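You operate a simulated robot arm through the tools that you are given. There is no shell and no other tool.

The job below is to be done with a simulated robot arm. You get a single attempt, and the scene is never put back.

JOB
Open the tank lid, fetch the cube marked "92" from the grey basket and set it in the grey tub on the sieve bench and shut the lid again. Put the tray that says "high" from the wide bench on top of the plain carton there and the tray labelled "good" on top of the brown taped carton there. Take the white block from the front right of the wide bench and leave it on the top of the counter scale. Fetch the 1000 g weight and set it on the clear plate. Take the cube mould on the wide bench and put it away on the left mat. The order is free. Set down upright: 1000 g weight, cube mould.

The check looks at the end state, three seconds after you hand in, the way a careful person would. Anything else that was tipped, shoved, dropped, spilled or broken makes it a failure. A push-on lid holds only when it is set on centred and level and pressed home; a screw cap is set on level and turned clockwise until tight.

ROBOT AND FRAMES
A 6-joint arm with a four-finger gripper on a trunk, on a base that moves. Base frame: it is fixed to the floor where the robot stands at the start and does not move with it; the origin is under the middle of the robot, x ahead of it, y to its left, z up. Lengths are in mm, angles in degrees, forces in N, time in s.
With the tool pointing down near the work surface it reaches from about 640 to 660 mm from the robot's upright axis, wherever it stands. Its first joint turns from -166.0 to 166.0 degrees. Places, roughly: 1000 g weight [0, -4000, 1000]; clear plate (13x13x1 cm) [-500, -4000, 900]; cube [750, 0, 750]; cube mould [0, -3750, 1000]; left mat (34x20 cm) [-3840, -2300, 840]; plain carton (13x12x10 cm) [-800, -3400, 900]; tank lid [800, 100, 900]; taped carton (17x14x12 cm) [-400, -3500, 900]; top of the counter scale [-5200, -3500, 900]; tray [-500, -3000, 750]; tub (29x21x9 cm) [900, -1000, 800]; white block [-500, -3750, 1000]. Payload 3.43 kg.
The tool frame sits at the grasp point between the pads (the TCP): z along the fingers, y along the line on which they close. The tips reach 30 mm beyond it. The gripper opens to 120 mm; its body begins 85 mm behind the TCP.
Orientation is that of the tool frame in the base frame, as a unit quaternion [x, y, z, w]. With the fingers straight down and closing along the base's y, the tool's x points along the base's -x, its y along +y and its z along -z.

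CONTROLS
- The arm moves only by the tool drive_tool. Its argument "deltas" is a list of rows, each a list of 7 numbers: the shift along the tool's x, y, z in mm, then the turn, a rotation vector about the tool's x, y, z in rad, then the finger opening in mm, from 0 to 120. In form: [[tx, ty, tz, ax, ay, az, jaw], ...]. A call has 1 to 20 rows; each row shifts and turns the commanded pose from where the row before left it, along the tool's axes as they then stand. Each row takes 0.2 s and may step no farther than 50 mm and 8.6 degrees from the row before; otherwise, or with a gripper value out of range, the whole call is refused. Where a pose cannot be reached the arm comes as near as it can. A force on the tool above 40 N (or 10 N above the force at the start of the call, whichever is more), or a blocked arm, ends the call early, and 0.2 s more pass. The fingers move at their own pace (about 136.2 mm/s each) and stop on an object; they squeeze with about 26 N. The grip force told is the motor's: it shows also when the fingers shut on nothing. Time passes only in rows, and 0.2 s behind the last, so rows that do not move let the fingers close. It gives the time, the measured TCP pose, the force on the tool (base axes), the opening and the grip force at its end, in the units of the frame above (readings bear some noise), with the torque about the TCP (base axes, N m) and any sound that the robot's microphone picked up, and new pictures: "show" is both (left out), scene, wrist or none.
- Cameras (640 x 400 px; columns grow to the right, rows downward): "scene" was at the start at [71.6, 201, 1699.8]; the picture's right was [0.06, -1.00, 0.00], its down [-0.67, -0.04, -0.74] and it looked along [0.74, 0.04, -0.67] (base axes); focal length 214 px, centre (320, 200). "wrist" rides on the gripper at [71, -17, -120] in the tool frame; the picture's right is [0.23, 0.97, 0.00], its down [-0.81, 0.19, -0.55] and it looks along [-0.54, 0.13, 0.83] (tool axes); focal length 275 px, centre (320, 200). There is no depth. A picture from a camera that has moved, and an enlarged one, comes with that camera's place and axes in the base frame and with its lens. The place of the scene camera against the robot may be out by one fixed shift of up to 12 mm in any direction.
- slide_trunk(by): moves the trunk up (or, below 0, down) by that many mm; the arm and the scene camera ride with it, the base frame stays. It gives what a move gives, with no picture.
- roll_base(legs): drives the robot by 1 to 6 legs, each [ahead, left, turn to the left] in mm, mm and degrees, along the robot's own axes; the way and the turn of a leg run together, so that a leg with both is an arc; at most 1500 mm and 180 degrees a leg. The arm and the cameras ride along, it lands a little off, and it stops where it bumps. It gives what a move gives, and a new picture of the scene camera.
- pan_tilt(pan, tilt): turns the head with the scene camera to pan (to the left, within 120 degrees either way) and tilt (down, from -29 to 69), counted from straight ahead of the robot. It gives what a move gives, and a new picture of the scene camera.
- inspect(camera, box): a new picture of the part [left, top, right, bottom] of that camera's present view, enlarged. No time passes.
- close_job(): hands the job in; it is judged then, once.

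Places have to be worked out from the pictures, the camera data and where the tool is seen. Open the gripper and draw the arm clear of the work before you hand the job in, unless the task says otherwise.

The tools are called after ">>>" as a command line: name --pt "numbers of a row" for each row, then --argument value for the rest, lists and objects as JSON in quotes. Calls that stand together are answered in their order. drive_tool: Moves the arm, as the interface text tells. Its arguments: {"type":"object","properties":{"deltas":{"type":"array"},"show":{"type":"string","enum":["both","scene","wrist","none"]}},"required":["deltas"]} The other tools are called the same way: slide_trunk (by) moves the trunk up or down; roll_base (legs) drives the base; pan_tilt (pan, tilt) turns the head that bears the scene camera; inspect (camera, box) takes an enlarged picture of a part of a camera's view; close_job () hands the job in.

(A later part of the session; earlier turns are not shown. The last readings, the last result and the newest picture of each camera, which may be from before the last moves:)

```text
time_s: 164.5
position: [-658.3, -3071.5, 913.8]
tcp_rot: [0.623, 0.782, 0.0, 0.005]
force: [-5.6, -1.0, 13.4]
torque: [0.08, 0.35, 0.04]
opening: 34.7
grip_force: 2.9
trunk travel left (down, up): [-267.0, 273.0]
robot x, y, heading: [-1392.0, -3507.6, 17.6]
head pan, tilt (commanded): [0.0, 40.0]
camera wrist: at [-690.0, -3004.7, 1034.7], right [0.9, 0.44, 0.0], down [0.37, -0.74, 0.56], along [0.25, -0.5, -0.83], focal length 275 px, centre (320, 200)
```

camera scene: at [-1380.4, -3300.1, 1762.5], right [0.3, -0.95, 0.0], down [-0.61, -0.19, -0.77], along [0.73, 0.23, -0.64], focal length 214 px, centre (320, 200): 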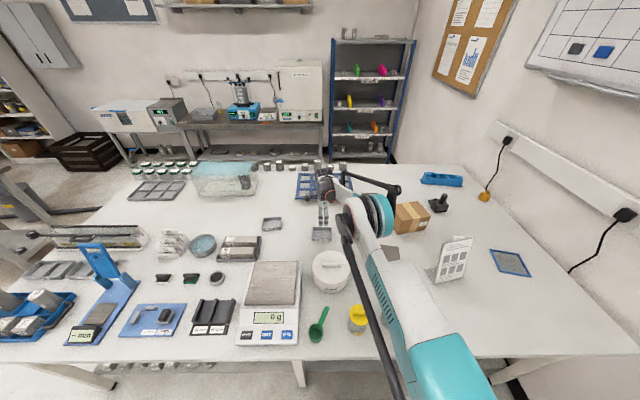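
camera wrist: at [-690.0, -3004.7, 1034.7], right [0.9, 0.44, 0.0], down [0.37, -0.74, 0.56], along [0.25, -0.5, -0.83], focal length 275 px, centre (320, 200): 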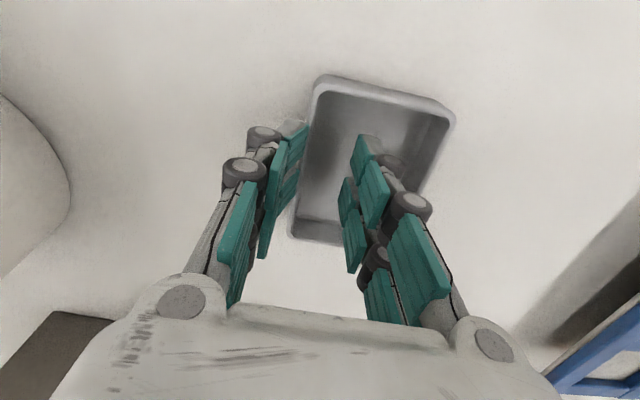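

The rear fingers rode over the rim into the tray while the front ones stayed outside, so now the jaws straddle the front wall. I'll raise 5 mm to take the pressure off, then pinch that wall.

>>> drive_tool --pt "0 0 -5 0 0 0 34" --pt "0 0 0 0 0 0 34" --show "wrist"

>>> inspect --camera "wrist" --box '[220, 60, 460, 260]'

```text
time_s: 165.1
position: [-656.4, -3070.4, 917.9]
tcp_rot: [0.622, 0.783, 0.0, 0.003]
force: [0.3, 0.6, 0.6]
torque: [0.0, 0.0, -0.01]
opening: 34.0
grip_force: 0.1
trunk travel left (down, up): [-267.0, 273.0]
robot x, y, heading: [-1393.6, -3505.5, 17.4]
head pan, tilt (commanded): [0.0, 40.0]
camera wrist: at [-688.5, -3004.0, 1038.7], right [0.9, 0.44, 0.0], down [0.37, -0.74, 0.56], along [0.25, -0.5, -0.83], focal length 275 px, centre (320, 200)
```

wrist: 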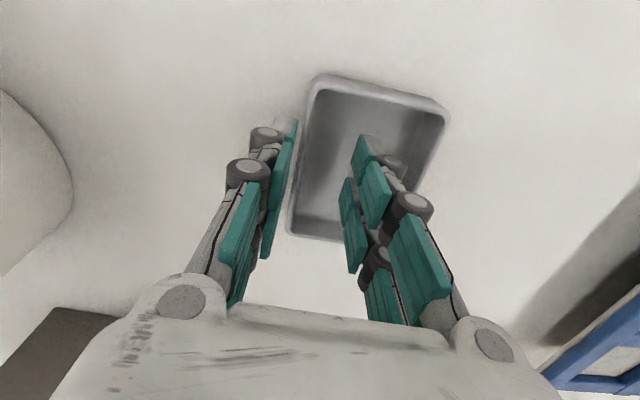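

```text
2.00 times, centred on (340, 160) of wrist
camera zoom: at [-688.5, -3004.0, 1038.7], right [0.9, 0.44, 0.0], down [0.37, -0.74, 0.56], along [0.25, -0.5, -0.83], focal length 551 px, centre (280, 280)
```

zoom: 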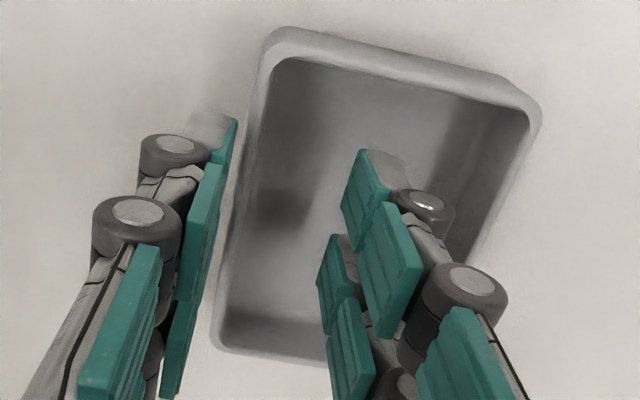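

Forces are zero; the front wall is ~12 mm forward of centre line. I'll shift back 10 mm to centre on the wall and pinch it at this height.

>>> drive_tool --pt "0 -10 0 0 0 0 34" --pt "0 0 0 0 0 0 16" --pt "0 0 0 0 0 0 0" --pt "0 0 0 0 0 0 0" --pt "0 0 0 0 0 0 0" --show "wrist"

```text
time_s: 166.3
position: [-666.4, -3072.2, 917.9]
tcp_rot: [0.623, 0.782, -0.001, 0.003]
force: [0.5, 0.5, 0.6]
torque: [-0.02, 0.04, 0.0]
opening: 0.0
grip_force: 26.1
trunk travel left (down, up): [-267.0, 273.0]
robot x, y, heading: [-1390.1, -3508.2, 17.4]
head pan, tilt (commanded): [0.0, 40.0]
camera wrist: at [-698.6, -3006.1, 1039.3], right [0.9, 0.44, 0.0], down [0.37, -0.74, 0.56], along [0.25, -0.5, -0.83], focal length 275 px, centre (320, 200)
```

wrist: 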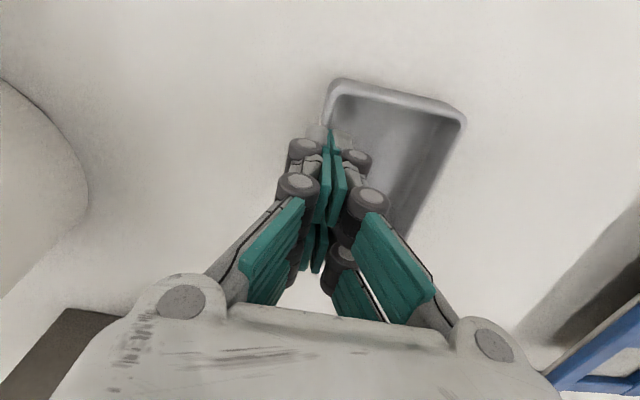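

The jaws closed on nothing (opening 0), so the tips must still be above the rim — my height estimate is off. I'll find the bench height by touch: move to clear bench just in front of the tray and lower until contact.

>>> drive_tool --pt "0 0 -12 0 0 0 0" --pt "0 -35 0 0 0 0 0" --pt "0 0 12 0 0 0 0" --pt "0 0 4 0 0 0 0" --pt "0 0 4 0 0 0 0" --pt "0 0 4 0 0 0 0" --show "wrist"

```text
time_s: 167.7
position: [-700.6, -3080.7, 906.3]
tcp_rot: [0.623, 0.783, -0.001, 0.003]
force: [-0.6, -0.3, -0.2]
torque: [0.0, 0.03, 0.04]
opening: 0.0
grip_force: 25.4
trunk travel left (down, up): [-267.0, 273.0]
robot x, y, heading: [-1393.8, -3503.5, 17.3]
head pan, tilt (commanded): [0.0, 40.0]
camera wrist: at [-732.3, -3014.1, 1026.8], right [0.9, 0.44, 0.0], down [0.37, -0.74, 0.56], along [0.25, -0.5, -0.83], focal length 275 px, centre (320, 200)
```

wrist: 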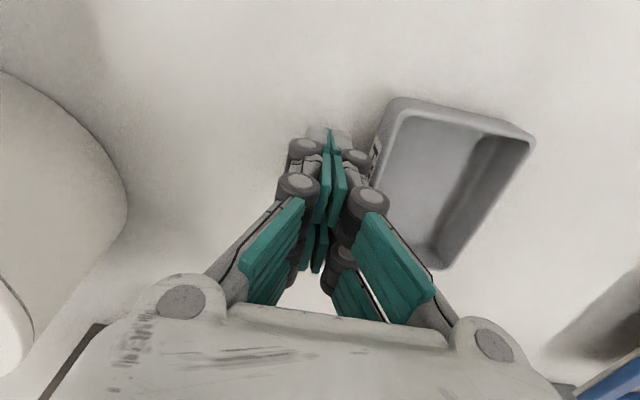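

No contact yet at tip height 876. Continuing down slowly.

>>> drive_tool --pt "0 0 4 0 0 0 0" --pt "0 0 4 0 0 0 0" --pt "0 0 4 0 0 0 0" --pt "0 0 4 0 0 0 0" --pt "0 0 4 0 0 0 0" --show "none"

```text
time_s: 168.9
position: [-700.5, -3080.3, 887.2]
tcp_rot: [0.623, 0.783, 0.0, 0.004]
force: [1.7, 1.0, 10.0]
torque: [0.19, -0.01, -0.06]
opening: 0.0
grip_force: 33.4
trunk travel left (down, up): [-267.0, 273.0]
robot x, y, heading: [-1394.0, -3506.6, 17.6]
head pan, tilt (commanded): [0.0, 40.0]
```

Bench contact gives bench z≈860, i.e. ~20 mm lower than I'd assumed, so the tray rim is ~882 and the tray ≈105×84 mm. I'll go up, centre over the tray again with wide jaws, and check.

>>> drive_tool --pt "0 0 -25 0 0 0 0" --pt "0 0 -35 0 0 0 60" --pt "-4 35 0 0 0 0 114" --pt "-4 35 0 0 0 0 114" --pt "0 0 0 0 0 0 114" --show "wrist"

```text
time_s: 170.1
position: [-630.8, -3072.5, 946.5]
tcp_rot: [0.622, 0.783, 0.001, 0.003]
force: [-0.2, 0.1, -0.2]
torque: [-0.01, 0.03, 0.01]
opening: 113.9
grip_force: 0.1
trunk travel left (down, up): [-267.0, 273.0]
robot x, y, heading: [-1391.9, -3509.5, 17.5]
head pan, tilt (commanded): [0.0, 40.0]
camera wrist: at [-663.6, -3005.6, 1067.8], right [0.9, 0.44, 0.0], down [0.37, -0.74, 0.56], along [0.25, -0.5, -0.83], focal length 275 px, centre (320, 200)
```

wrist: 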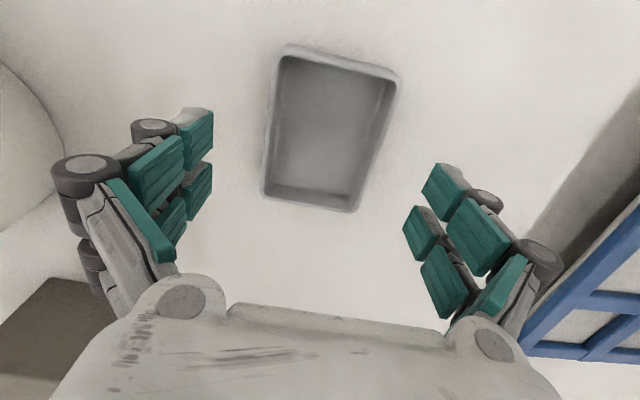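

Centred within 4 mm; tray ≈105×75 mm. I'll nudge 3 mm forward and lower with the trunk to TCP z≈892.

>>> drive_tool --pt "0 3 0 0 0 0 114" --show "none"

>>> slide_trunk --by -54

>>> drive_tool --pt "0 0 0 0 0 0 95" --pt "0 0 0 0 0 0 80" --pt "0 0 0 0 0 0 60" --pt "0 0 0 0 0 0 50" --pt "0 0 0 0 0 0 50" --show "wrist"

```text
time_s: 170.5
position: [-627.9, -3071.1, 944.4]
tcp_rot: [0.622, 0.783, 0.0, 0.003]
force: [1.0, -0.2, 0.1]
torque: [-0.02, 0.0, -0.01]
opening: 114.3
grip_force: 0.0
trunk travel left (down, up): [-267.0, 273.0]
robot x, y, heading: [-1391.9, -3506.2, 17.4]
head pan, tilt (commanded): [0.0, 40.0]
```

```text
time_s: 171.4
position: [-627.5, -3070.6, 893.8]
tcp_rot: [0.622, 0.783, -0.001, 0.003]
force: [0.8, -0.3, -0.6]
torque: [-0.03, -0.03, -0.05]
opening: 113.7
grip_force: 0.0
trunk travel left (down, up): [-213.0, 327.0]
robot x, y, heading: [-1390.8, -3505.2, 17.3]
head pan, tilt (commanded): [0.0, 40.0]
```

```text
time_s: 172.7
position: [-627.5, -3071.1, 892.2]
tcp_rot: [0.623, 0.782, 0.0, 0.004]
force: [0.4, 1.2, 3.9]
torque: [0.07, 0.08, 0.0]
opening: 79.5
grip_force: 25.7
trunk travel left (down, up): [-213.0, 327.0]
robot x, y, heading: [-1393.1, -3508.9, 17.3]
head pan, tilt (commanded): [0.0, 40.0]
camera wrist: at [-660.6, -3005.1, 1013.5], right [0.9, 0.44, 0.0], down [0.37, -0.74, 0.56], along [0.25, -0.5, -0.83], focal length 275 px, centre (320, 200)
```

wrist: 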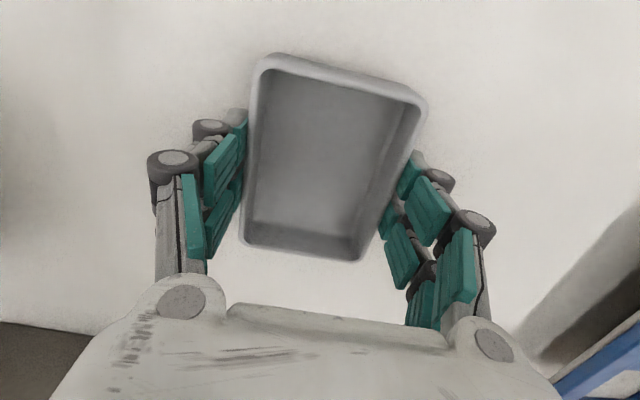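

Gripped at 79.5 mm — the tray is 80 mm wide. I'll lift it gently and check that it holds level.

>>> drive_tool --pt "0 0 -5 0 0 0 40" --pt "0 0 -8 0 0 0 40" --pt "0 0 -12 0 0 0 40" --pt "0 0 -20 0 0 0 40" --pt "0 0 -25 0 0 0 40" --show "both"

```text
time_s: 173.8
position: [-628.6, -3070.4, 961.7]
tcp_rot: [0.622, 0.783, 0.0, 0.004]
force: [0.6, -0.1, -0.6]
torque: [0.02, -0.03, 0.0]
opening: 79.8
grip_force: 26.1
trunk travel left (down, up): [-213.0, 327.0]
robot x, y, heading: [-1393.5, -3505.0, 17.4]
head pan, tilt (commanded): [0.0, 40.0]
camera scene: at [-1382.2, -3300.7, 1640.6], right [0.3, -0.95, 0.0], down [-0.61, -0.19, -0.77], along [0.73, 0.23, -0.64], focal length 214 px, centre (320, 200)
camera wrist: at [-661.2, -3004.3, 1083.4], right [0.9, 0.44, 0.0], down [0.37, -0.74, 0.56], along [0.25, -0.5, -0.83], focal length 275 px, centre (320, 200)
```

scene: 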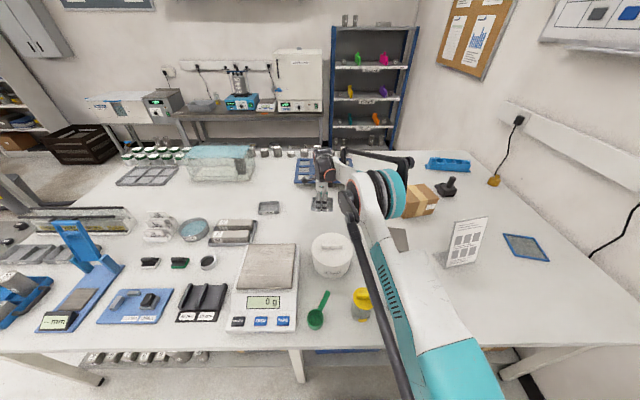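
wrist: 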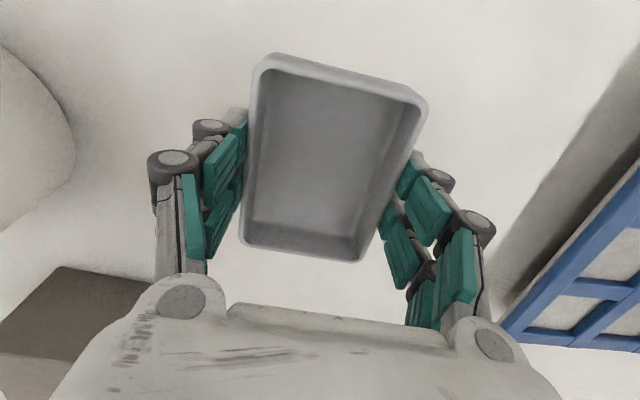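

The tray is held level. I'll raise it to ~1100 and carry it over to the plain carton.

>>> drive_tool --pt "0 0 -28 0 0 0 40" --pt "0 0 -30 0 0 0 40" --pt "0 0 -30 0 0 0 40" --pt "0 0 -30 0 0 0 40" --pt "0 0 -20 0 0 0 40" --pt "-12 -8 0 0 0 0 40" --pt "-24 -14 0 0 0 0 40" --pt "-30 -18 0 0 0 0 40" --pt "-34 -21 0 0 0 0 40" --pt "-34 -21 0 0 0 0 40" --pt "-34 -21 0 0 0 0 40" --pt "-34 -21 0 0 0 0 40" --pt "-34 -21 0 0 0 0 40" --pt "-30 -18 0 0 0 0 40" --pt "-24 -14 0 0 0 0 40" --pt "-14 -8 0 0 0 0 40" --pt "-10 -6 0 0 0 0 40" --show "both"

```text
time_s: 177.4
position: [-745.4, -3418.8, 1103.0]
tcp_rot: [0.623, 0.782, 0.0, 0.003]
force: [0.0, -0.6, -0.6]
torque: [0.02, -0.01, -0.02]
opening: 79.5
grip_force: 25.8
trunk travel left (down, up): [-213.0, 327.0]
robot x, y, heading: [-1390.4, -3507.9, 17.3]
head pan, tilt (commanded): [0.0, 40.0]
camera scene: at [-1382.2, -3300.8, 1640.6], right [0.3, -0.95, 0.0], down [-0.61, -0.19, -0.77], along [0.73, 0.23, -0.64], focal length 214 px, centre (320, 200)
camera wrist: at [-777.1, -3352.9, 1222.8], right [0.9, 0.44, 0.0], down [0.37, -0.74, 0.56], along [0.25, -0.5, -0.83], focal length 275 px, centre (320, 200)
```

scene: 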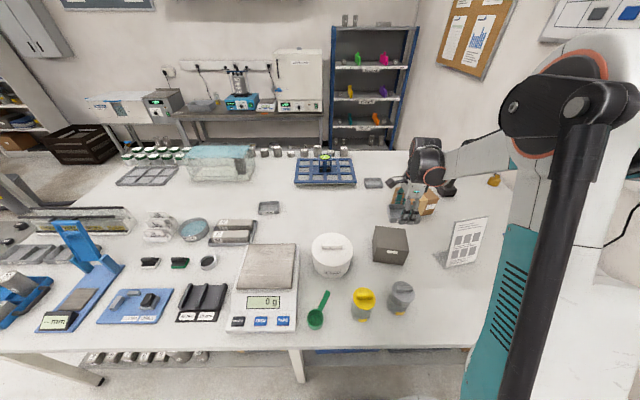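
wrist: 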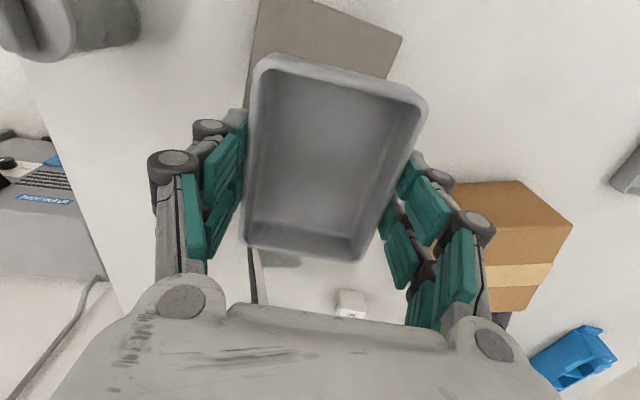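

I'll enlarge the plain carton in the scene view to place the tray accurately.

>>> inspect --camera "scene" --box '[340, 160, 480, 275]'

```text
3.48 times, centred on (410, 218) of scene
camera zoom: at [-1382.2, -3300.8, 1640.6], right [0.3, -0.95, 0.0], down [-0.61, -0.19, -0.77], along [0.73, 0.23, -0.64], focal length 746 px, centre (7, 139)
```

zoom: 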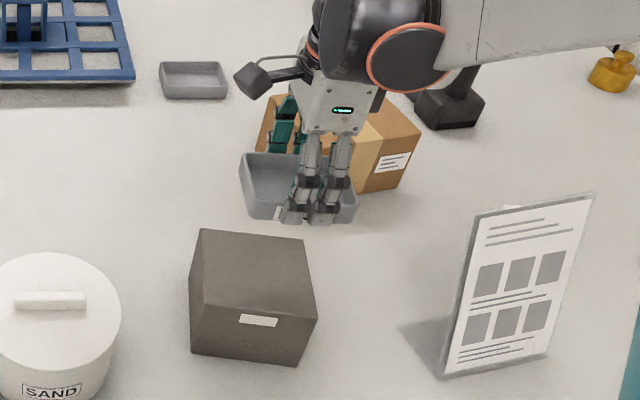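

Carton top centre computes to about (-752,-3402), turned ~5°; both cameras agree. I'll adjust position and yaw over it, then lower toward its top (z≈960).

>>> drive_tool --pt "9 -1.4 0 0 0 0.065 40" --pt "9 -1.4 0 0 0 0.065 40" --pt "0 0 20 0 0 0 40" --pt "0 0 25 0 0 0 40" --pt "0 0 25 0 0 0 40" --pt "0 0 20 0 0 0 40" --show "both"

>>> inspect --camera "scene" --box '[340, 160, 480, 275]'

```text
time_s: 178.8
position: [-751.3, -3402.5, 1010.7]
tcp_rot: [0.672, 0.74, -0.001, 0.003]
force: [-0.4, 0.1, -0.4]
torque: [-0.04, 0.01, -0.01]
opening: 79.3
grip_force: 26.2
trunk travel left (down, up): [-213.0, 327.0]
robot x, y, heading: [-1394.2, -3509.6, 17.4]
head pan, tilt (commanded): [0.0, 40.0]
camera scene: at [-1381.7, -3300.8, 1640.6], right [0.3, -0.95, 0.0], down [-0.61, -0.19, -0.77], along [0.73, 0.23, -0.64], focal length 214 px, centre (320, 200)
camera wrist: at [-774.1, -3332.8, 1131.9], right [0.95, 0.32, 0.0], down [0.27, -0.79, 0.56], along [0.18, -0.53, -0.83], focal length 275 px, centre (320, 200)
```

scene: 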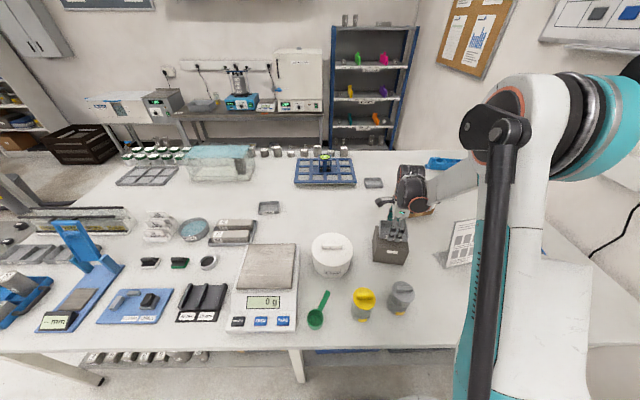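
wrist: 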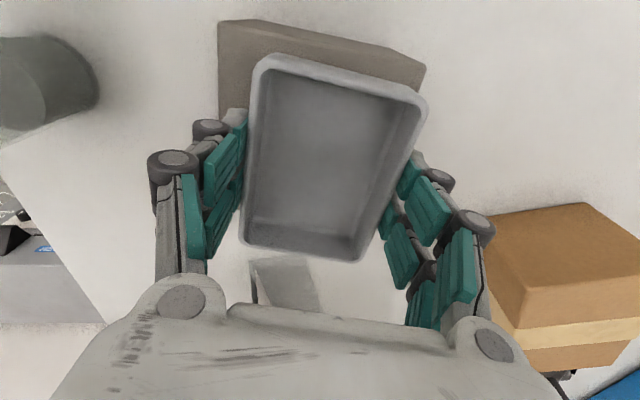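

```text
3.48 times, centred on (410, 218) of scene
camera zoom: at [-1381.7, -3300.8, 1640.6], right [0.3, -0.95, 0.0], down [-0.61, -0.19, -0.77], along [0.73, 0.23, -0.64], focal length 746 px, centre (7, 139)
```

zoom: 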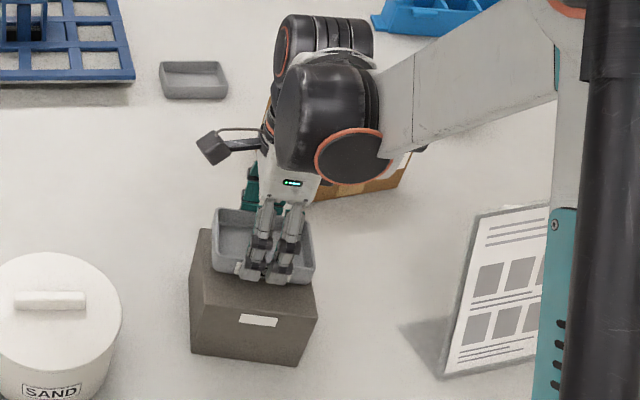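

The tray is over the carton; the wrist view says the carton centre is ~10 mm nearer and ~4 mm right. I'll correct and lower the last bit gently.

>>> drive_tool --pt "-4 -10 0 0 0 0 40" --pt "0 0 6 0 0 0 40" --pt "0 0 4 0 0 0 40" --pt "0 0 3 0 0 0 40" --show "wrist"

```text
time_s: 179.8
position: [-760.0, -3408.0, 997.9]
tcp_rot: [0.672, 0.741, 0.0, 0.005]
force: [0.2, -0.6, -0.2]
torque: [-0.02, -0.01, 0.01]
opening: 79.4
grip_force: 25.7
trunk travel left (down, up): [-213.0, 327.0]
robot x, y, heading: [-1394.0, -3507.4, 17.6]
head pan, tilt (commanded): [0.0, 40.0]
camera wrist: at [-783.5, -3337.8, 1119.3], right [0.95, 0.32, 0.0], down [0.27, -0.79, 0.56], along [0.18, -0.53, -0.83], focal length 275 px, centre (320, 200)
```

wrist: 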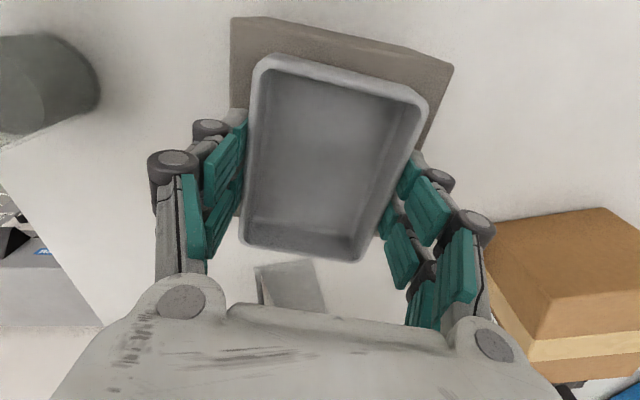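

Now centred within ~2 mm. I'll lower in small steps until the tray rests on the carton.

>>> drive_tool --pt "0 0 2 0 0 0 40" --pt "0 0 2 0 0 0 40" --pt "0 0 2 0 0 0 40" --show "none"

```text
time_s: 180.7
position: [-760.7, -3407.7, 993.0]
tcp_rot: [0.672, 0.741, -0.001, 0.004]
force: [-0.3, 0.5, -1.0]
torque: [-0.01, -0.01, -0.01]
opening: 80.0
grip_force: 25.9
trunk travel left (down, up): [-213.0, 327.0]
robot x, y, heading: [-1388.8, -3507.4, 17.4]
head pan, tilt (commanded): [0.0, 40.0]
```

No contact yet at 993. Continuing in 2 mm steps.

>>> drive_tool --pt "0 0 2 0 0 0 40" --pt "0 0 2 0 0 0 40" --show "none"

>>> drive_tool --pt "0 0 1.5 0 0 0 40" --pt "0 0 1.5 0 0 0 40" --show "none"

```text
time_s: 181.2
position: [-759.7, -3407.9, 990.3]
tcp_rot: [0.671, 0.741, 0.0, 0.005]
force: [6.5, 0.8, 21.3]
torque: [0.05, -0.3, 0.12]
opening: 80.0
grip_force: 26.0
trunk travel left (down, up): [-213.0, 327.0]
robot x, y, heading: [-1398.5, -3508.6, 17.8]
head pan, tilt (commanded): [0.0, 40.0]
```

```text
time_s: 181.8
position: [-760.5, -3407.2, 986.7]
tcp_rot: [0.672, 0.74, 0.0, 0.004]
force: [2.4, -0.4, 20.0]
torque: [0.0, -0.14, -0.03]
opening: 80.1
grip_force: 26.2
trunk travel left (down, up): [-213.0, 327.0]
robot x, y, heading: [-1394.9, -3507.7, 17.3]
head pan, tilt (commanded): [0.0, 40.0]
```

Contact felt (tray and fingertips on the carton top). I'll ease up 3 mm, open the jaws and lift clear.

>>> drive_tool --pt "0 0 -3 0 0 0 40" --pt "0 0 0 0 0 0 84" --pt "0 0 0 0 0 0 92" --pt "0 0 0 0 0 0 100" --pt "0 0 -20 0 0 0 104" --pt "0 0 -40 0 0 0 104" --pt "0 0 -45 0 0 0 104" --pt "0 0 -45 0 0 0 104" --show "both"

>>> inspect --camera "scene" --box '[340, 160, 480, 275]'

```text
time_s: 183.7
position: [-760.5, -3406.3, 1138.7]
tcp_rot: [0.672, 0.741, 0.001, 0.004]
force: [-0.6, -0.7, -0.5]
torque: [0.0, 0.01, -0.04]
opening: 104.1
grip_force: 0.0
trunk travel left (down, up): [-213.0, 327.0]
robot x, y, heading: [-1396.3, -3507.6, 17.3]
head pan, tilt (commanded): [0.0, 40.0]
camera scene: at [-1382.8, -3301.0, 1640.7], right [0.3, -0.95, 0.0], down [-0.61, -0.19, -0.77], along [0.73, 0.23, -0.64], focal length 214 px, centre (320, 200)
camera wrist: at [-784.4, -3336.8, 1259.6], right [0.95, 0.32, 0.0], down [0.27, -0.79, 0.56], along [0.18, -0.53, -0.83], focal length 275 px, centre (320, 200)
```

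scene: 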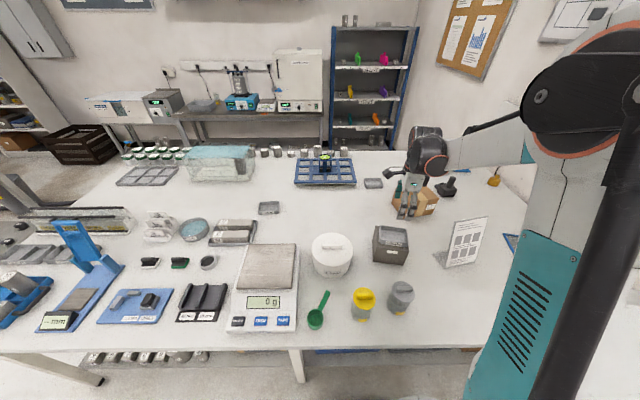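
wrist: 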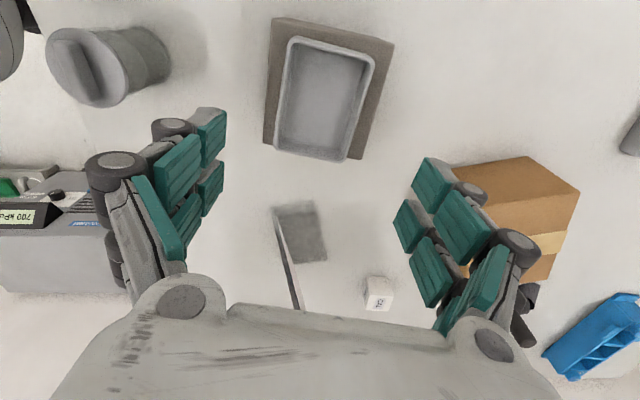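

```text
3.48 times, centred on (410, 218) of scene
camera zoom: at [-1382.8, -3301.0, 1640.7], right [0.3, -0.95, 0.0], down [-0.61, -0.19, -0.77], along [0.73, 0.23, -0.64], focal length 746 px, centre (7, 139)
```

zoom: 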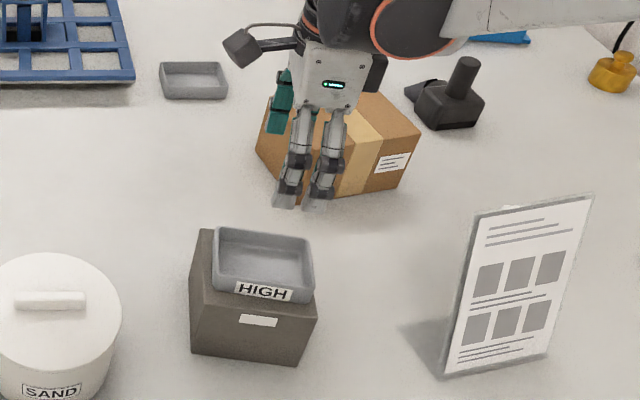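

The HIGH tray sits on the plain carton. Next the GOOD tray: I'll shift the base left ~430 mm with the hand high.

>>> roll_base --legs '[[0, 430, 0]]'

>>> inspect --camera "scene" --box '[300, 150, 520, 290]'

```text
time_s: 186.3
position: [-888.8, -2995.1, 1138.2]
tcp_rot: [0.672, 0.741, 0.0, 0.004]
force: [-1.2, 0.3, 0.3]
torque: [-0.01, 0.01, 0.0]
opening: 104.3
grip_force: 0.1
trunk travel left (down, up): [-213.0, 327.0]
robot x, y, heading: [-1517.7, -3097.8, 17.5]
head pan, tilt (commanded): [0.0, 40.0]
camera scene: at [-1510.7, -2890.3, 1640.6], right [0.3, -0.95, 0.0], down [-0.61, -0.19, -0.77], along [0.73, 0.23, -0.64], focal length 214 px, centre (320, 200)
```

scene: 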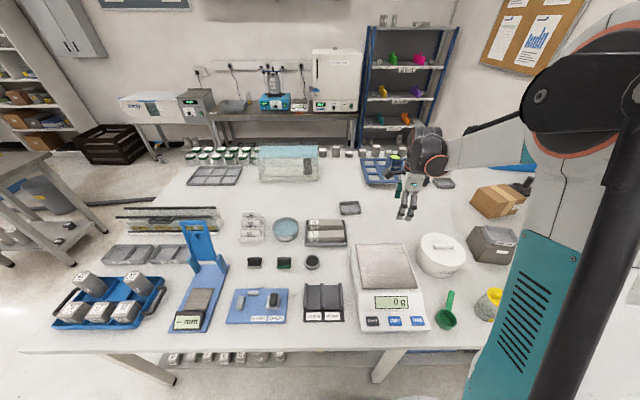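

```text
2.86 times, centred on (410, 220) of scene
camera zoom: at [-1510.7, -2890.3, 1640.6], right [0.3, -0.95, 0.0], down [-0.61, -0.19, -0.77], along [0.73, 0.23, -0.64], focal length 613 px, centre (63, 143)
```

zoom: 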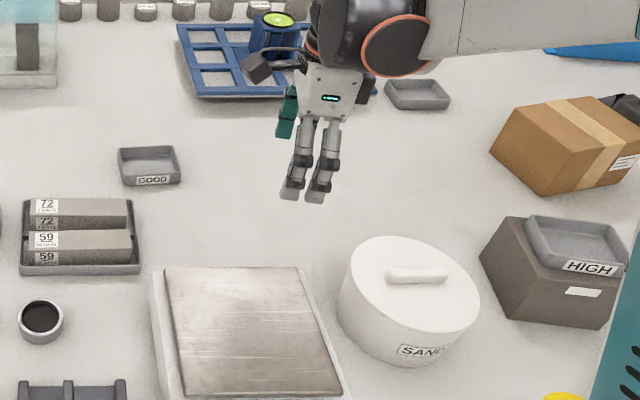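

GOOD tray is at about (-663,-2797), turned a little. I'll move above it at height.

>>> drive_tool --pt "25 34.9 0 0 0 0 110" --pt "25 34.9 0 0 0 0 110" --pt "25 34.9 0 0 0 0 110" --pt "25 34.9 0 0 0 0 110" --pt "25 34.9 0 0 0 0 110" --pt "25 34.9 0 0 0 0 110" --pt "25 34.6 0 0 0 0 110" --show "none"

>>> slide_trunk --by -135

>>> inspect --camera "wrist" --box '[0, 0, 640, 400]'

```text
time_s: 187.9
position: [-663.5, -2796.9, 1137.3]
tcp_rot: [0.672, 0.74, 0.0, 0.003]
force: [0.3, 1.7, -0.3]
torque: [-0.06, 0.01, -0.02]
opening: 110.0
grip_force: 0.1
trunk travel left (down, up): [-213.0, 327.0]
robot x, y, heading: [-1521.8, -3094.2, 17.2]
head pan, tilt (commanded): [0.0, 40.0]
```

```text
time_s: 189.5
position: [-664.3, -2797.6, 1003.9]
tcp_rot: [0.671, 0.741, -0.001, 0.003]
force: [0.0, 0.1, -0.3]
torque: [-0.01, 0.0, -0.01]
opening: 109.9
grip_force: 0.0
trunk travel left (down, up): [-78.0, 462.0]
robot x, y, heading: [-1519.3, -3097.8, 17.4]
head pan, tilt (commanded): [0.0, 40.0]
```

```text
1.00 times, centred on (320, 200) of wrist (not enlarged: the box is as wide or as high as the picture)
camera zoom: at [-686.8, -2728.0, 1124.3], right [0.95, 0.32, 0.0], down [0.27, -0.79, 0.56], along [0.18, -0.53, -0.83], focal length 275 px, centre (320, 200)
```

zoom: 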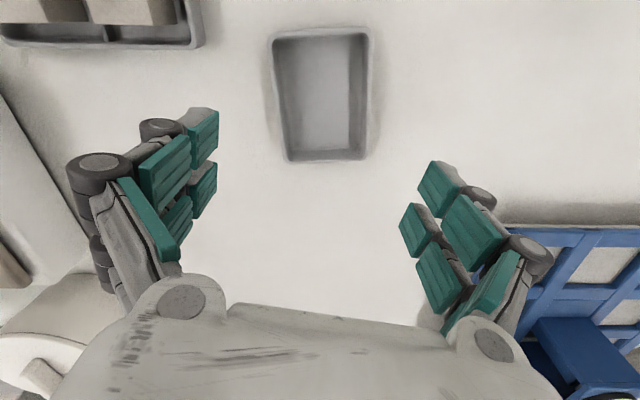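

The GOOD tray is centred 12 mm left and turned ~16° relative to the tool. I'll align, then descend part way and re-check.

>>> drive_tool --pt "12 1 0 0 0 -0.14 114" --pt "0 0 0 0 0 -0.14 114" --pt "0 0 30 0 0 0 114" --pt "0 0 30 0 0 0 114" --show "wrist"

```text
time_s: 190.5
position: [-663.3, -2784.7, 942.4]
tcp_rot: [0.562, 0.827, 0.0, 0.002]
force: [-0.1, 0.4, -0.4]
torque: [0.02, -0.03, -0.01]
opening: 113.6
grip_force: 0.0
trunk travel left (down, up): [-78.0, 462.0]
robot x, y, heading: [-1522.2, -3096.7, 17.6]
head pan, tilt (commanded): [0.0, 40.0]
camera wrist: at [-704.8, -2724.8, 1064.1], right [0.82, 0.57, 0.0], down [0.47, -0.68, 0.56], along [0.32, -0.46, -0.83], focal length 275 px, centre (320, 200)
```

wrist: 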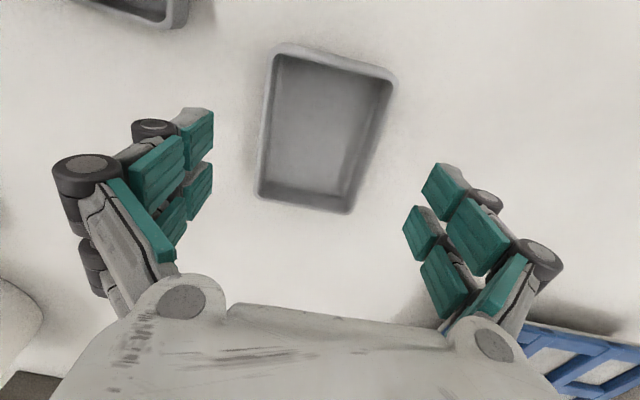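

Aligned and centred. I'll descend the last 50 mm and close.

>>> drive_tool --pt "0 0 22 0 0 0 114" --pt "0 0 18 0 0 0 114" --pt "0 0 10 0 0 0 114" --pt "0 0 0 0 0 0 90" --pt "0 0 0 0 0 0 60" --pt "0 0 0 0 0 0 50" --pt "0 0 0 0 0 0 50" --show "wrist"

```text
time_s: 192.1
position: [-662.7, -2786.9, 893.5]
tcp_rot: [0.562, 0.827, 0.0, 0.002]
force: [0.0, -0.9, -0.6]
torque: [-0.06, 0.05, -0.01]
opening: 79.6
grip_force: 26.2
trunk travel left (down, up): [-78.0, 462.0]
robot x, y, heading: [-1521.0, -3098.0, 17.4]
head pan, tilt (commanded): [0.0, 40.0]
camera wrist: at [-704.6, -2725.5, 1014.6], right [0.82, 0.57, 0.0], down [0.47, -0.68, 0.56], along [0.32, -0.46, -0.83], focal length 275 px, centre (320, 200)
```

wrist: 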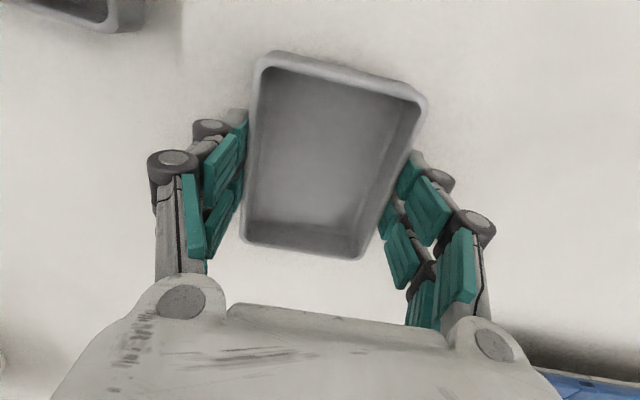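

Gripped at 79.6 mm. I'll lift a little with the arm and the rest with the trunk.

>>> drive_tool --pt "0 0 -4 0 0 0 40" --pt "0 0 -7 0 0 0 40" --pt "0 0 -9 0 0 0 40" --show "none"

>>> slide_trunk --by 225

>>> roll_base --legs '[[0, -560, 0]]'

```text
time_s: 192.9
position: [-663.7, -2787.0, 913.4]
tcp_rot: [0.562, 0.827, 0.0, 0.003]
force: [-0.4, -0.1, 0.5]
torque: [-0.01, 0.01, -0.05]
opening: 79.4
grip_force: 26.4
trunk travel left (down, up): [-78.0, 462.0]
robot x, y, heading: [-1523.0, -3099.0, 17.3]
head pan, tilt (commanded): [0.0, 40.0]
```

```text
time_s: 195.3
position: [-662.9, -2785.9, 1138.1]
tcp_rot: [0.562, 0.827, -0.001, 0.003]
force: [-0.7, 0.2, -0.9]
torque: [0.02, 0.0, -0.01]
opening: 79.6
grip_force: 26.0
trunk travel left (down, up): [-303.0, 237.0]
robot x, y, heading: [-1521.5, -3095.8, 17.6]
head pan, tilt (commanded): [0.0, 40.0]
```

```text
time_s: 198.5
position: [-495.5, -3317.4, 1137.4]
tcp_rot: [0.562, 0.827, 0.0, 0.003]
force: [0.0, -0.1, -1.3]
torque: [0.03, 0.02, 0.02]
opening: 79.8
grip_force: 25.9
trunk travel left (down, up): [-303.0, 237.0]
robot x, y, heading: [-1353.9, -3628.6, 17.4]
head pan, tilt (commanded): [0.0, 40.0]
camera scene: at [-1343.4, -3423.1, 1730.7], right [0.3, -0.95, 0.0], down [-0.61, -0.19, -0.77], along [0.73, 0.23, -0.64], focal length 214 px, centre (320, 200)
```

scene: 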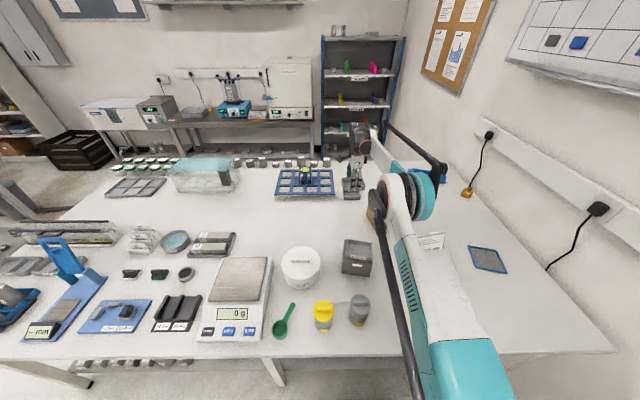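

I'll check the wrist view for the taped carton from here.

>>> inspect --camera "wrist" --box '[0, 0, 640, 400]'

>>> inspect --camera "scene" --box '[320, 130, 480, 260]'

```text
1.00 times, centred on (320, 200) of wrist (not enlarged: the box is as wide or as high as the picture)
camera zoom: at [-538.2, -3257.3, 1259.1], right [0.82, 0.57, 0.0], down [0.48, -0.68, 0.56], along [0.32, -0.46, -0.83], focal length 275 px, centre (320, 200)
```

zoom: 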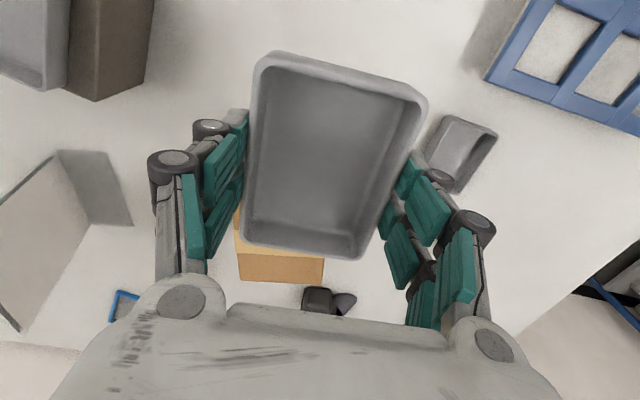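

```text
3.08 times, centred on (400, 195) of scene
camera zoom: at [-1343.4, -3423.1, 1730.7], right [0.3, -0.95, 0.0], down [-0.61, -0.19, -0.77], along [0.73, 0.23, -0.64], focal length 660 px, centre (74, 215)
```

zoom: 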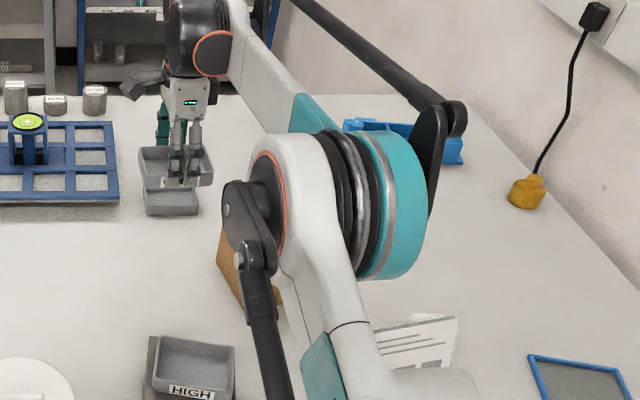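

By projection the taped carton's top centre is near (-422,-3510), roughly aligned with the tool. I'll carry the tray 206 mm to the right over it.

>>> drive_tool --pt "-15 0 0 0 0 0 40" --pt "-28 -0.5 0 0 0 0 40" --pt "-34 -0.5 0 0 0 0 40" --pt "-36 -0.5 0 0 0 0 40" --pt "-36 -0.5 0 0 0 0 40" --pt "-30 -0.5 0 0 0 0 40" --pt "-17 -0.5 0 0 0 0 40" --pt "-10 0 0 0 0 0 40" --show "both"

```text
time_s: 200.3
position: [-433.1, -3513.4, 1139.5]
tcp_rot: [0.561, 0.828, 0.0, 0.005]
force: [-0.2, -1.0, -0.8]
torque: [0.01, 0.0, -0.01]
opening: 79.6
grip_force: 25.4
out of reach, approached as far as the arm can: row 6, 7
trunk travel left (down, up): [-303.0, 237.0]
robot x, y, heading: [-1356.1, -3626.0, 17.5]
head pan, tilt (commanded): [0.0, 40.0]
camera scene: at [-1343.6, -3422.9, 1730.7], right [0.3, -0.95, 0.0], down [-0.61, -0.19, -0.77], along [0.73, 0.23, -0.64], focal length 214 px, centre (320, 200)
camera wrist: at [-475.2, -3451.9, 1259.4], right [0.82, 0.57, 0.0], down [0.47, -0.68, 0.56], along [0.32, -0.46, -0.83], focal length 275 px, centre (320, 200)
```

scene: 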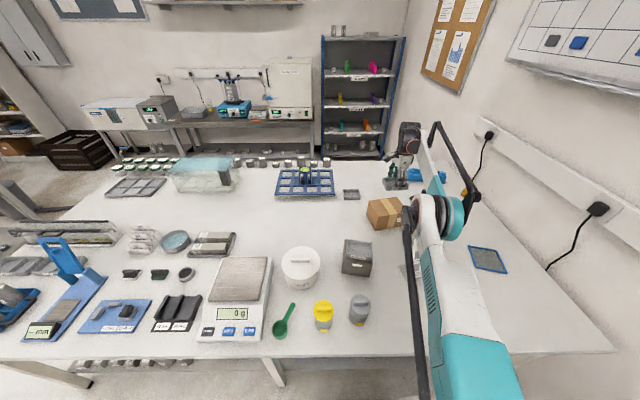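
wrist: 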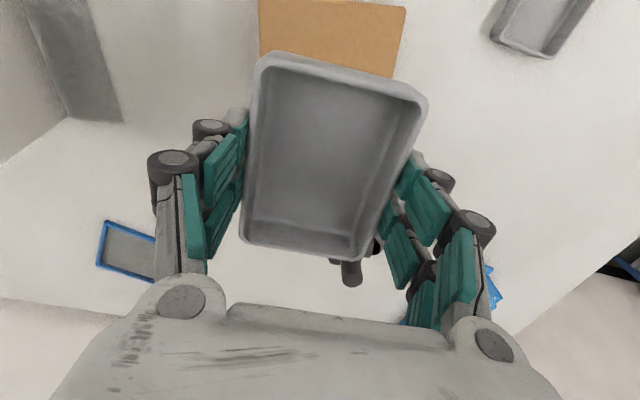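

I seem to have overshot to the right a little. I'll enlarge the scene view of the carton to measure precisely.

>>> inspect --camera "scene" --box '[330, 150, 450, 250]'

```text
4.00 times, centred on (390, 200) of scene
camera zoom: at [-1343.6, -3422.9, 1730.7], right [0.3, -0.95, 0.0], down [-0.61, -0.19, -0.77], along [0.73, 0.23, -0.64], focal length 858 px, centre (40, 200)
```

zoom: 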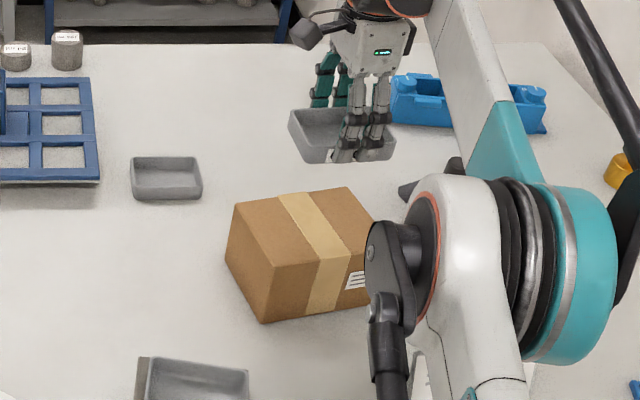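

Both cameras agree: the carton's top centre is at about (-437,-3517), long axis ~9° off the tool. I'll turn and shift slightly, then lower with the trunk.

>>> drive_tool --pt "-1 -2.5 0 0 0 -0.075 40" --pt "-1 -2.5 0 0 0 -0.075 40" --show "none"

>>> slide_trunk --by -112

>>> inspect --camera "wrist" --box '[0, 0, 640, 400]'

```text
time_s: 200.9
position: [-435.4, -3514.3, 1139.0]
tcp_rot: [0.497, 0.868, -0.002, 0.003]
force: [-0.3, 0.0, -0.2]
torque: [-0.02, -0.02, 0.0]
opening: 79.8
grip_force: 26.2
trunk travel left (down, up): [-303.0, 237.0]
robot x, y, heading: [-1352.2, -3630.8, 17.3]
head pan, tilt (commanded): [0.0, 40.0]
```

```text
time_s: 202.3
position: [-434.9, -3515.2, 1027.9]
tcp_rot: [0.498, 0.867, -0.002, 0.003]
force: [-0.5, -0.2, -1.2]
torque: [-0.04, -0.02, 0.0]
opening: 79.5
grip_force: 26.1
trunk travel left (down, up): [-191.0, 349.0]
robot x, y, heading: [-1353.6, -3627.6, 17.6]
head pan, tilt (commanded): [0.0, 40.0]
```

```text
1.00 times, centred on (320, 200) of wrist (not enlarged: the box is as wide or as high as the picture)
camera zoom: at [-485.0, -3461.4, 1148.1], right [0.72, 0.69, 0.0], down [0.57, -0.6, 0.56], along [0.39, -0.4, -0.83], focal length 275 px, centre (320, 200)
```

zoom: 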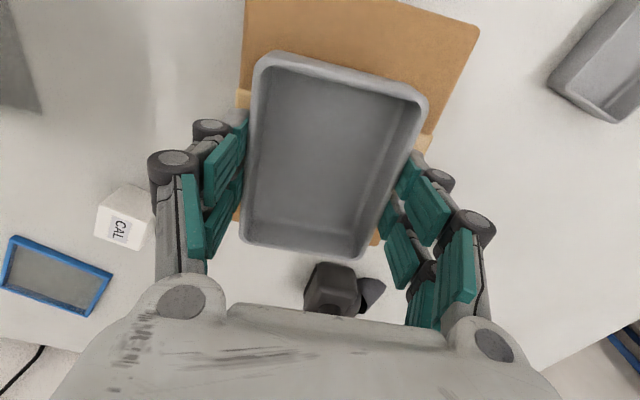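

The tray is well over the carton (5 mm correction needed). I'll shift and lower gently until contact.

>>> drive_tool --pt "2 -5 0 0 0 0 40" --pt "0 0 5 0 0 0 40" --pt "0 0 4 0 0 0 40" --pt "0 0 2 0 0 0 40" --show "none"

```text
time_s: 203.3
position: [-439.7, -3515.4, 1017.1]
tcp_rot: [0.498, 0.867, -0.001, 0.003]
force: [0.3, 0.4, -0.5]
torque: [0.01, 0.02, 0.01]
opening: 79.8
grip_force: 26.1
trunk travel left (down, up): [-191.0, 349.0]
robot x, y, heading: [-1354.5, -3629.3, 17.5]
head pan, tilt (commanded): [0.0, 40.0]
```

No contact at 1017; going on in 2 mm steps.

>>> drive_tool --pt "0 0 2 0 0 0 40" --pt "0 0 2 0 0 0 40" --show "none"

```text
time_s: 203.9
position: [-439.8, -3516.6, 1012.4]
tcp_rot: [0.498, 0.867, -0.001, 0.004]
force: [0.2, -0.4, -0.5]
torque: [0.02, -0.01, 0.0]
opening: 79.6
grip_force: 25.8
trunk travel left (down, up): [-191.0, 349.0]
robot x, y, heading: [-1354.2, -3631.3, 17.5]
head pan, tilt (commanded): [0.0, 40.0]
```

Still free at 1012; two more small steps.

>>> drive_tool --pt "0 0 1.5 0 0 0 40" --pt "0 0 1.5 0 0 0 40" --show "none"

```text
time_s: 204.5
position: [-439.7, -3515.5, 1009.3]
tcp_rot: [0.498, 0.867, 0.0, 0.004]
force: [0.3, -0.3, -0.9]
torque: [-0.02, 0.0, 0.02]
opening: 79.8
grip_force: 26.3
trunk travel left (down, up): [-191.0, 349.0]
robot x, y, heading: [-1352.8, -3631.6, 17.6]
head pan, tilt (commanded): [0.0, 40.0]
```

Continuing down slowly; expected contact is close.

>>> drive_tool --pt "0 0 1.5 0 0 0 40" --pt "0 0 1.5 0 0 0 40" --show "wrist"

```text
time_s: 205.1
position: [-440.7, -3516.3, 1005.4]
tcp_rot: [0.498, 0.867, -0.001, 0.003]
force: [-0.2, -0.4, -0.6]
torque: [-0.01, -0.01, 0.03]
opening: 79.3
grip_force: 26.0
trunk travel left (down, up): [-191.0, 349.0]
robot x, y, heading: [-1356.6, -3630.6, 17.5]
head pan, tilt (commanded): [0.0, 40.0]
camera wrist: at [-490.1, -3462.1, 1126.9], right [0.72, 0.69, 0.0], down [0.57, -0.6, 0.56], along [0.39, -0.4, -0.83], focal length 275 px, centre (320, 200)
```

wrist: 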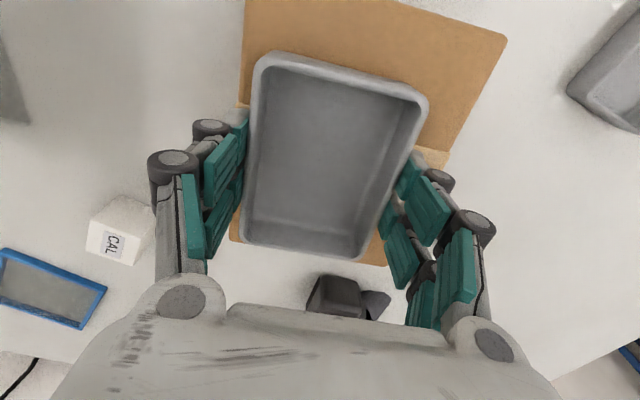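

Still free. The carton is a bit lower than listed; I continue in small steps.

>>> drive_tool --pt "0 0 1.5 0 0 0 40" --pt "0 0 1.5 0 0 0 40" --show "none"

```text
time_s: 205.7
position: [-439.3, -3517.1, 1004.8]
tcp_rot: [0.498, 0.867, 0.0, 0.004]
force: [5.0, 0.0, 14.7]
torque: [0.17, 0.1, -0.05]
opening: 79.6
grip_force: 25.2
trunk travel left (down, up): [-191.0, 349.0]
robot x, y, heading: [-1356.3, -3628.5, 17.5]
head pan, tilt (commanded): [0.0, 40.0]
```

Contact (15 N at z≈1005). I'll release: ease 1 mm, open, and lift clear.

>>> drive_tool --pt "0 0 -1 0 0 0 40" --pt "0 0 0 0 0 0 84" --pt "0 0 0 0 0 0 92" --pt "0 0 0 0 0 0 102" --pt "0 0 -15 0 0 0 104" --pt "0 -10 -35 0 0 0 104" --pt "0 -20 -40 0 0 0 104" --show "both"

>>> inspect --camera "scene" --box '[330, 150, 450, 250]'

```text
time_s: 207.3
position: [-467.2, -3530.7, 1094.8]
tcp_rot: [0.497, 0.867, -0.002, 0.003]
force: [0.1, 0.3, 0.5]
torque: [0.0, 0.0, 0.02]
opening: 104.0
grip_force: 0.1
trunk travel left (down, up): [-191.0, 349.0]
robot x, y, heading: [-1353.4, -3626.5, 17.4]
head pan, tilt (commanded): [0.0, 40.0]
camera scene: at [-1344.5, -3422.8, 1618.7], right [0.3, -0.95, 0.0], down [-0.61, -0.19, -0.77], along [0.73, 0.23, -0.64], focal length 214 px, centre (320, 200)
camera wrist: at [-517.7, -3477.8, 1216.5], right [0.72, 0.69, 0.0], down [0.57, -0.6, 0.56], along [0.39, -0.4, -0.83], focal length 275 px, centre (320, 200)
```

scene: 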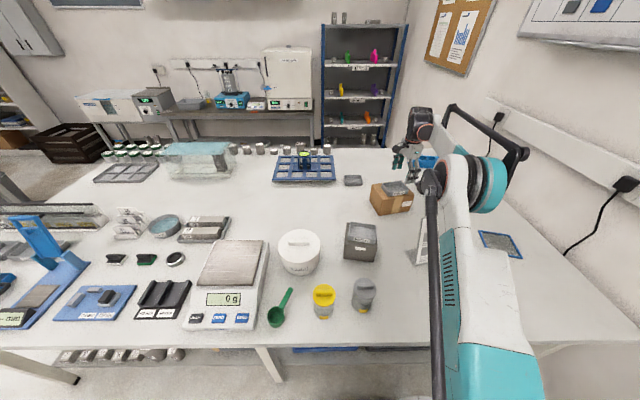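
wrist: 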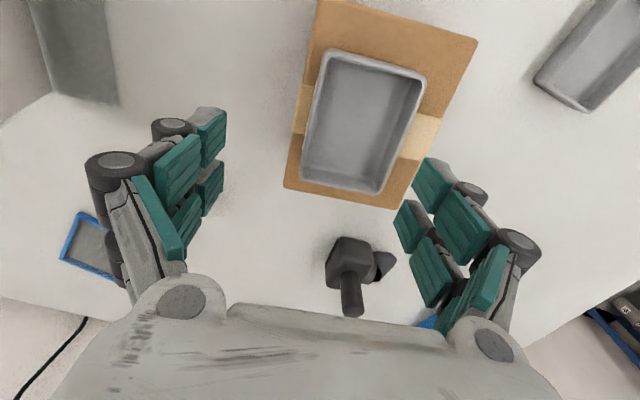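

```text
4.00 times, centred on (390, 200) of scene
camera zoom: at [-1344.5, -3422.8, 1618.7], right [0.3, -0.95, 0.0], down [-0.61, -0.19, -0.77], along [0.73, 0.23, -0.64], focal length 858 px, centre (40, 200)
```

zoom: 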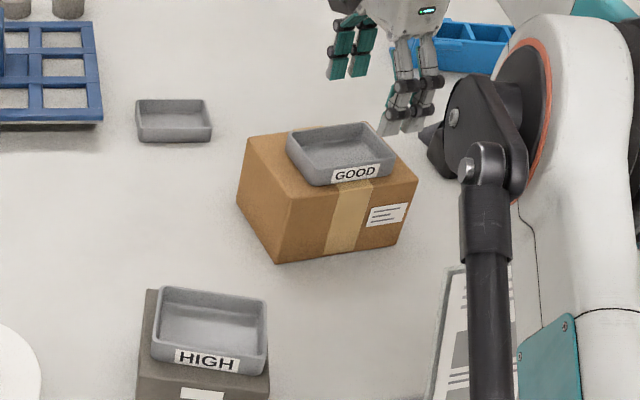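

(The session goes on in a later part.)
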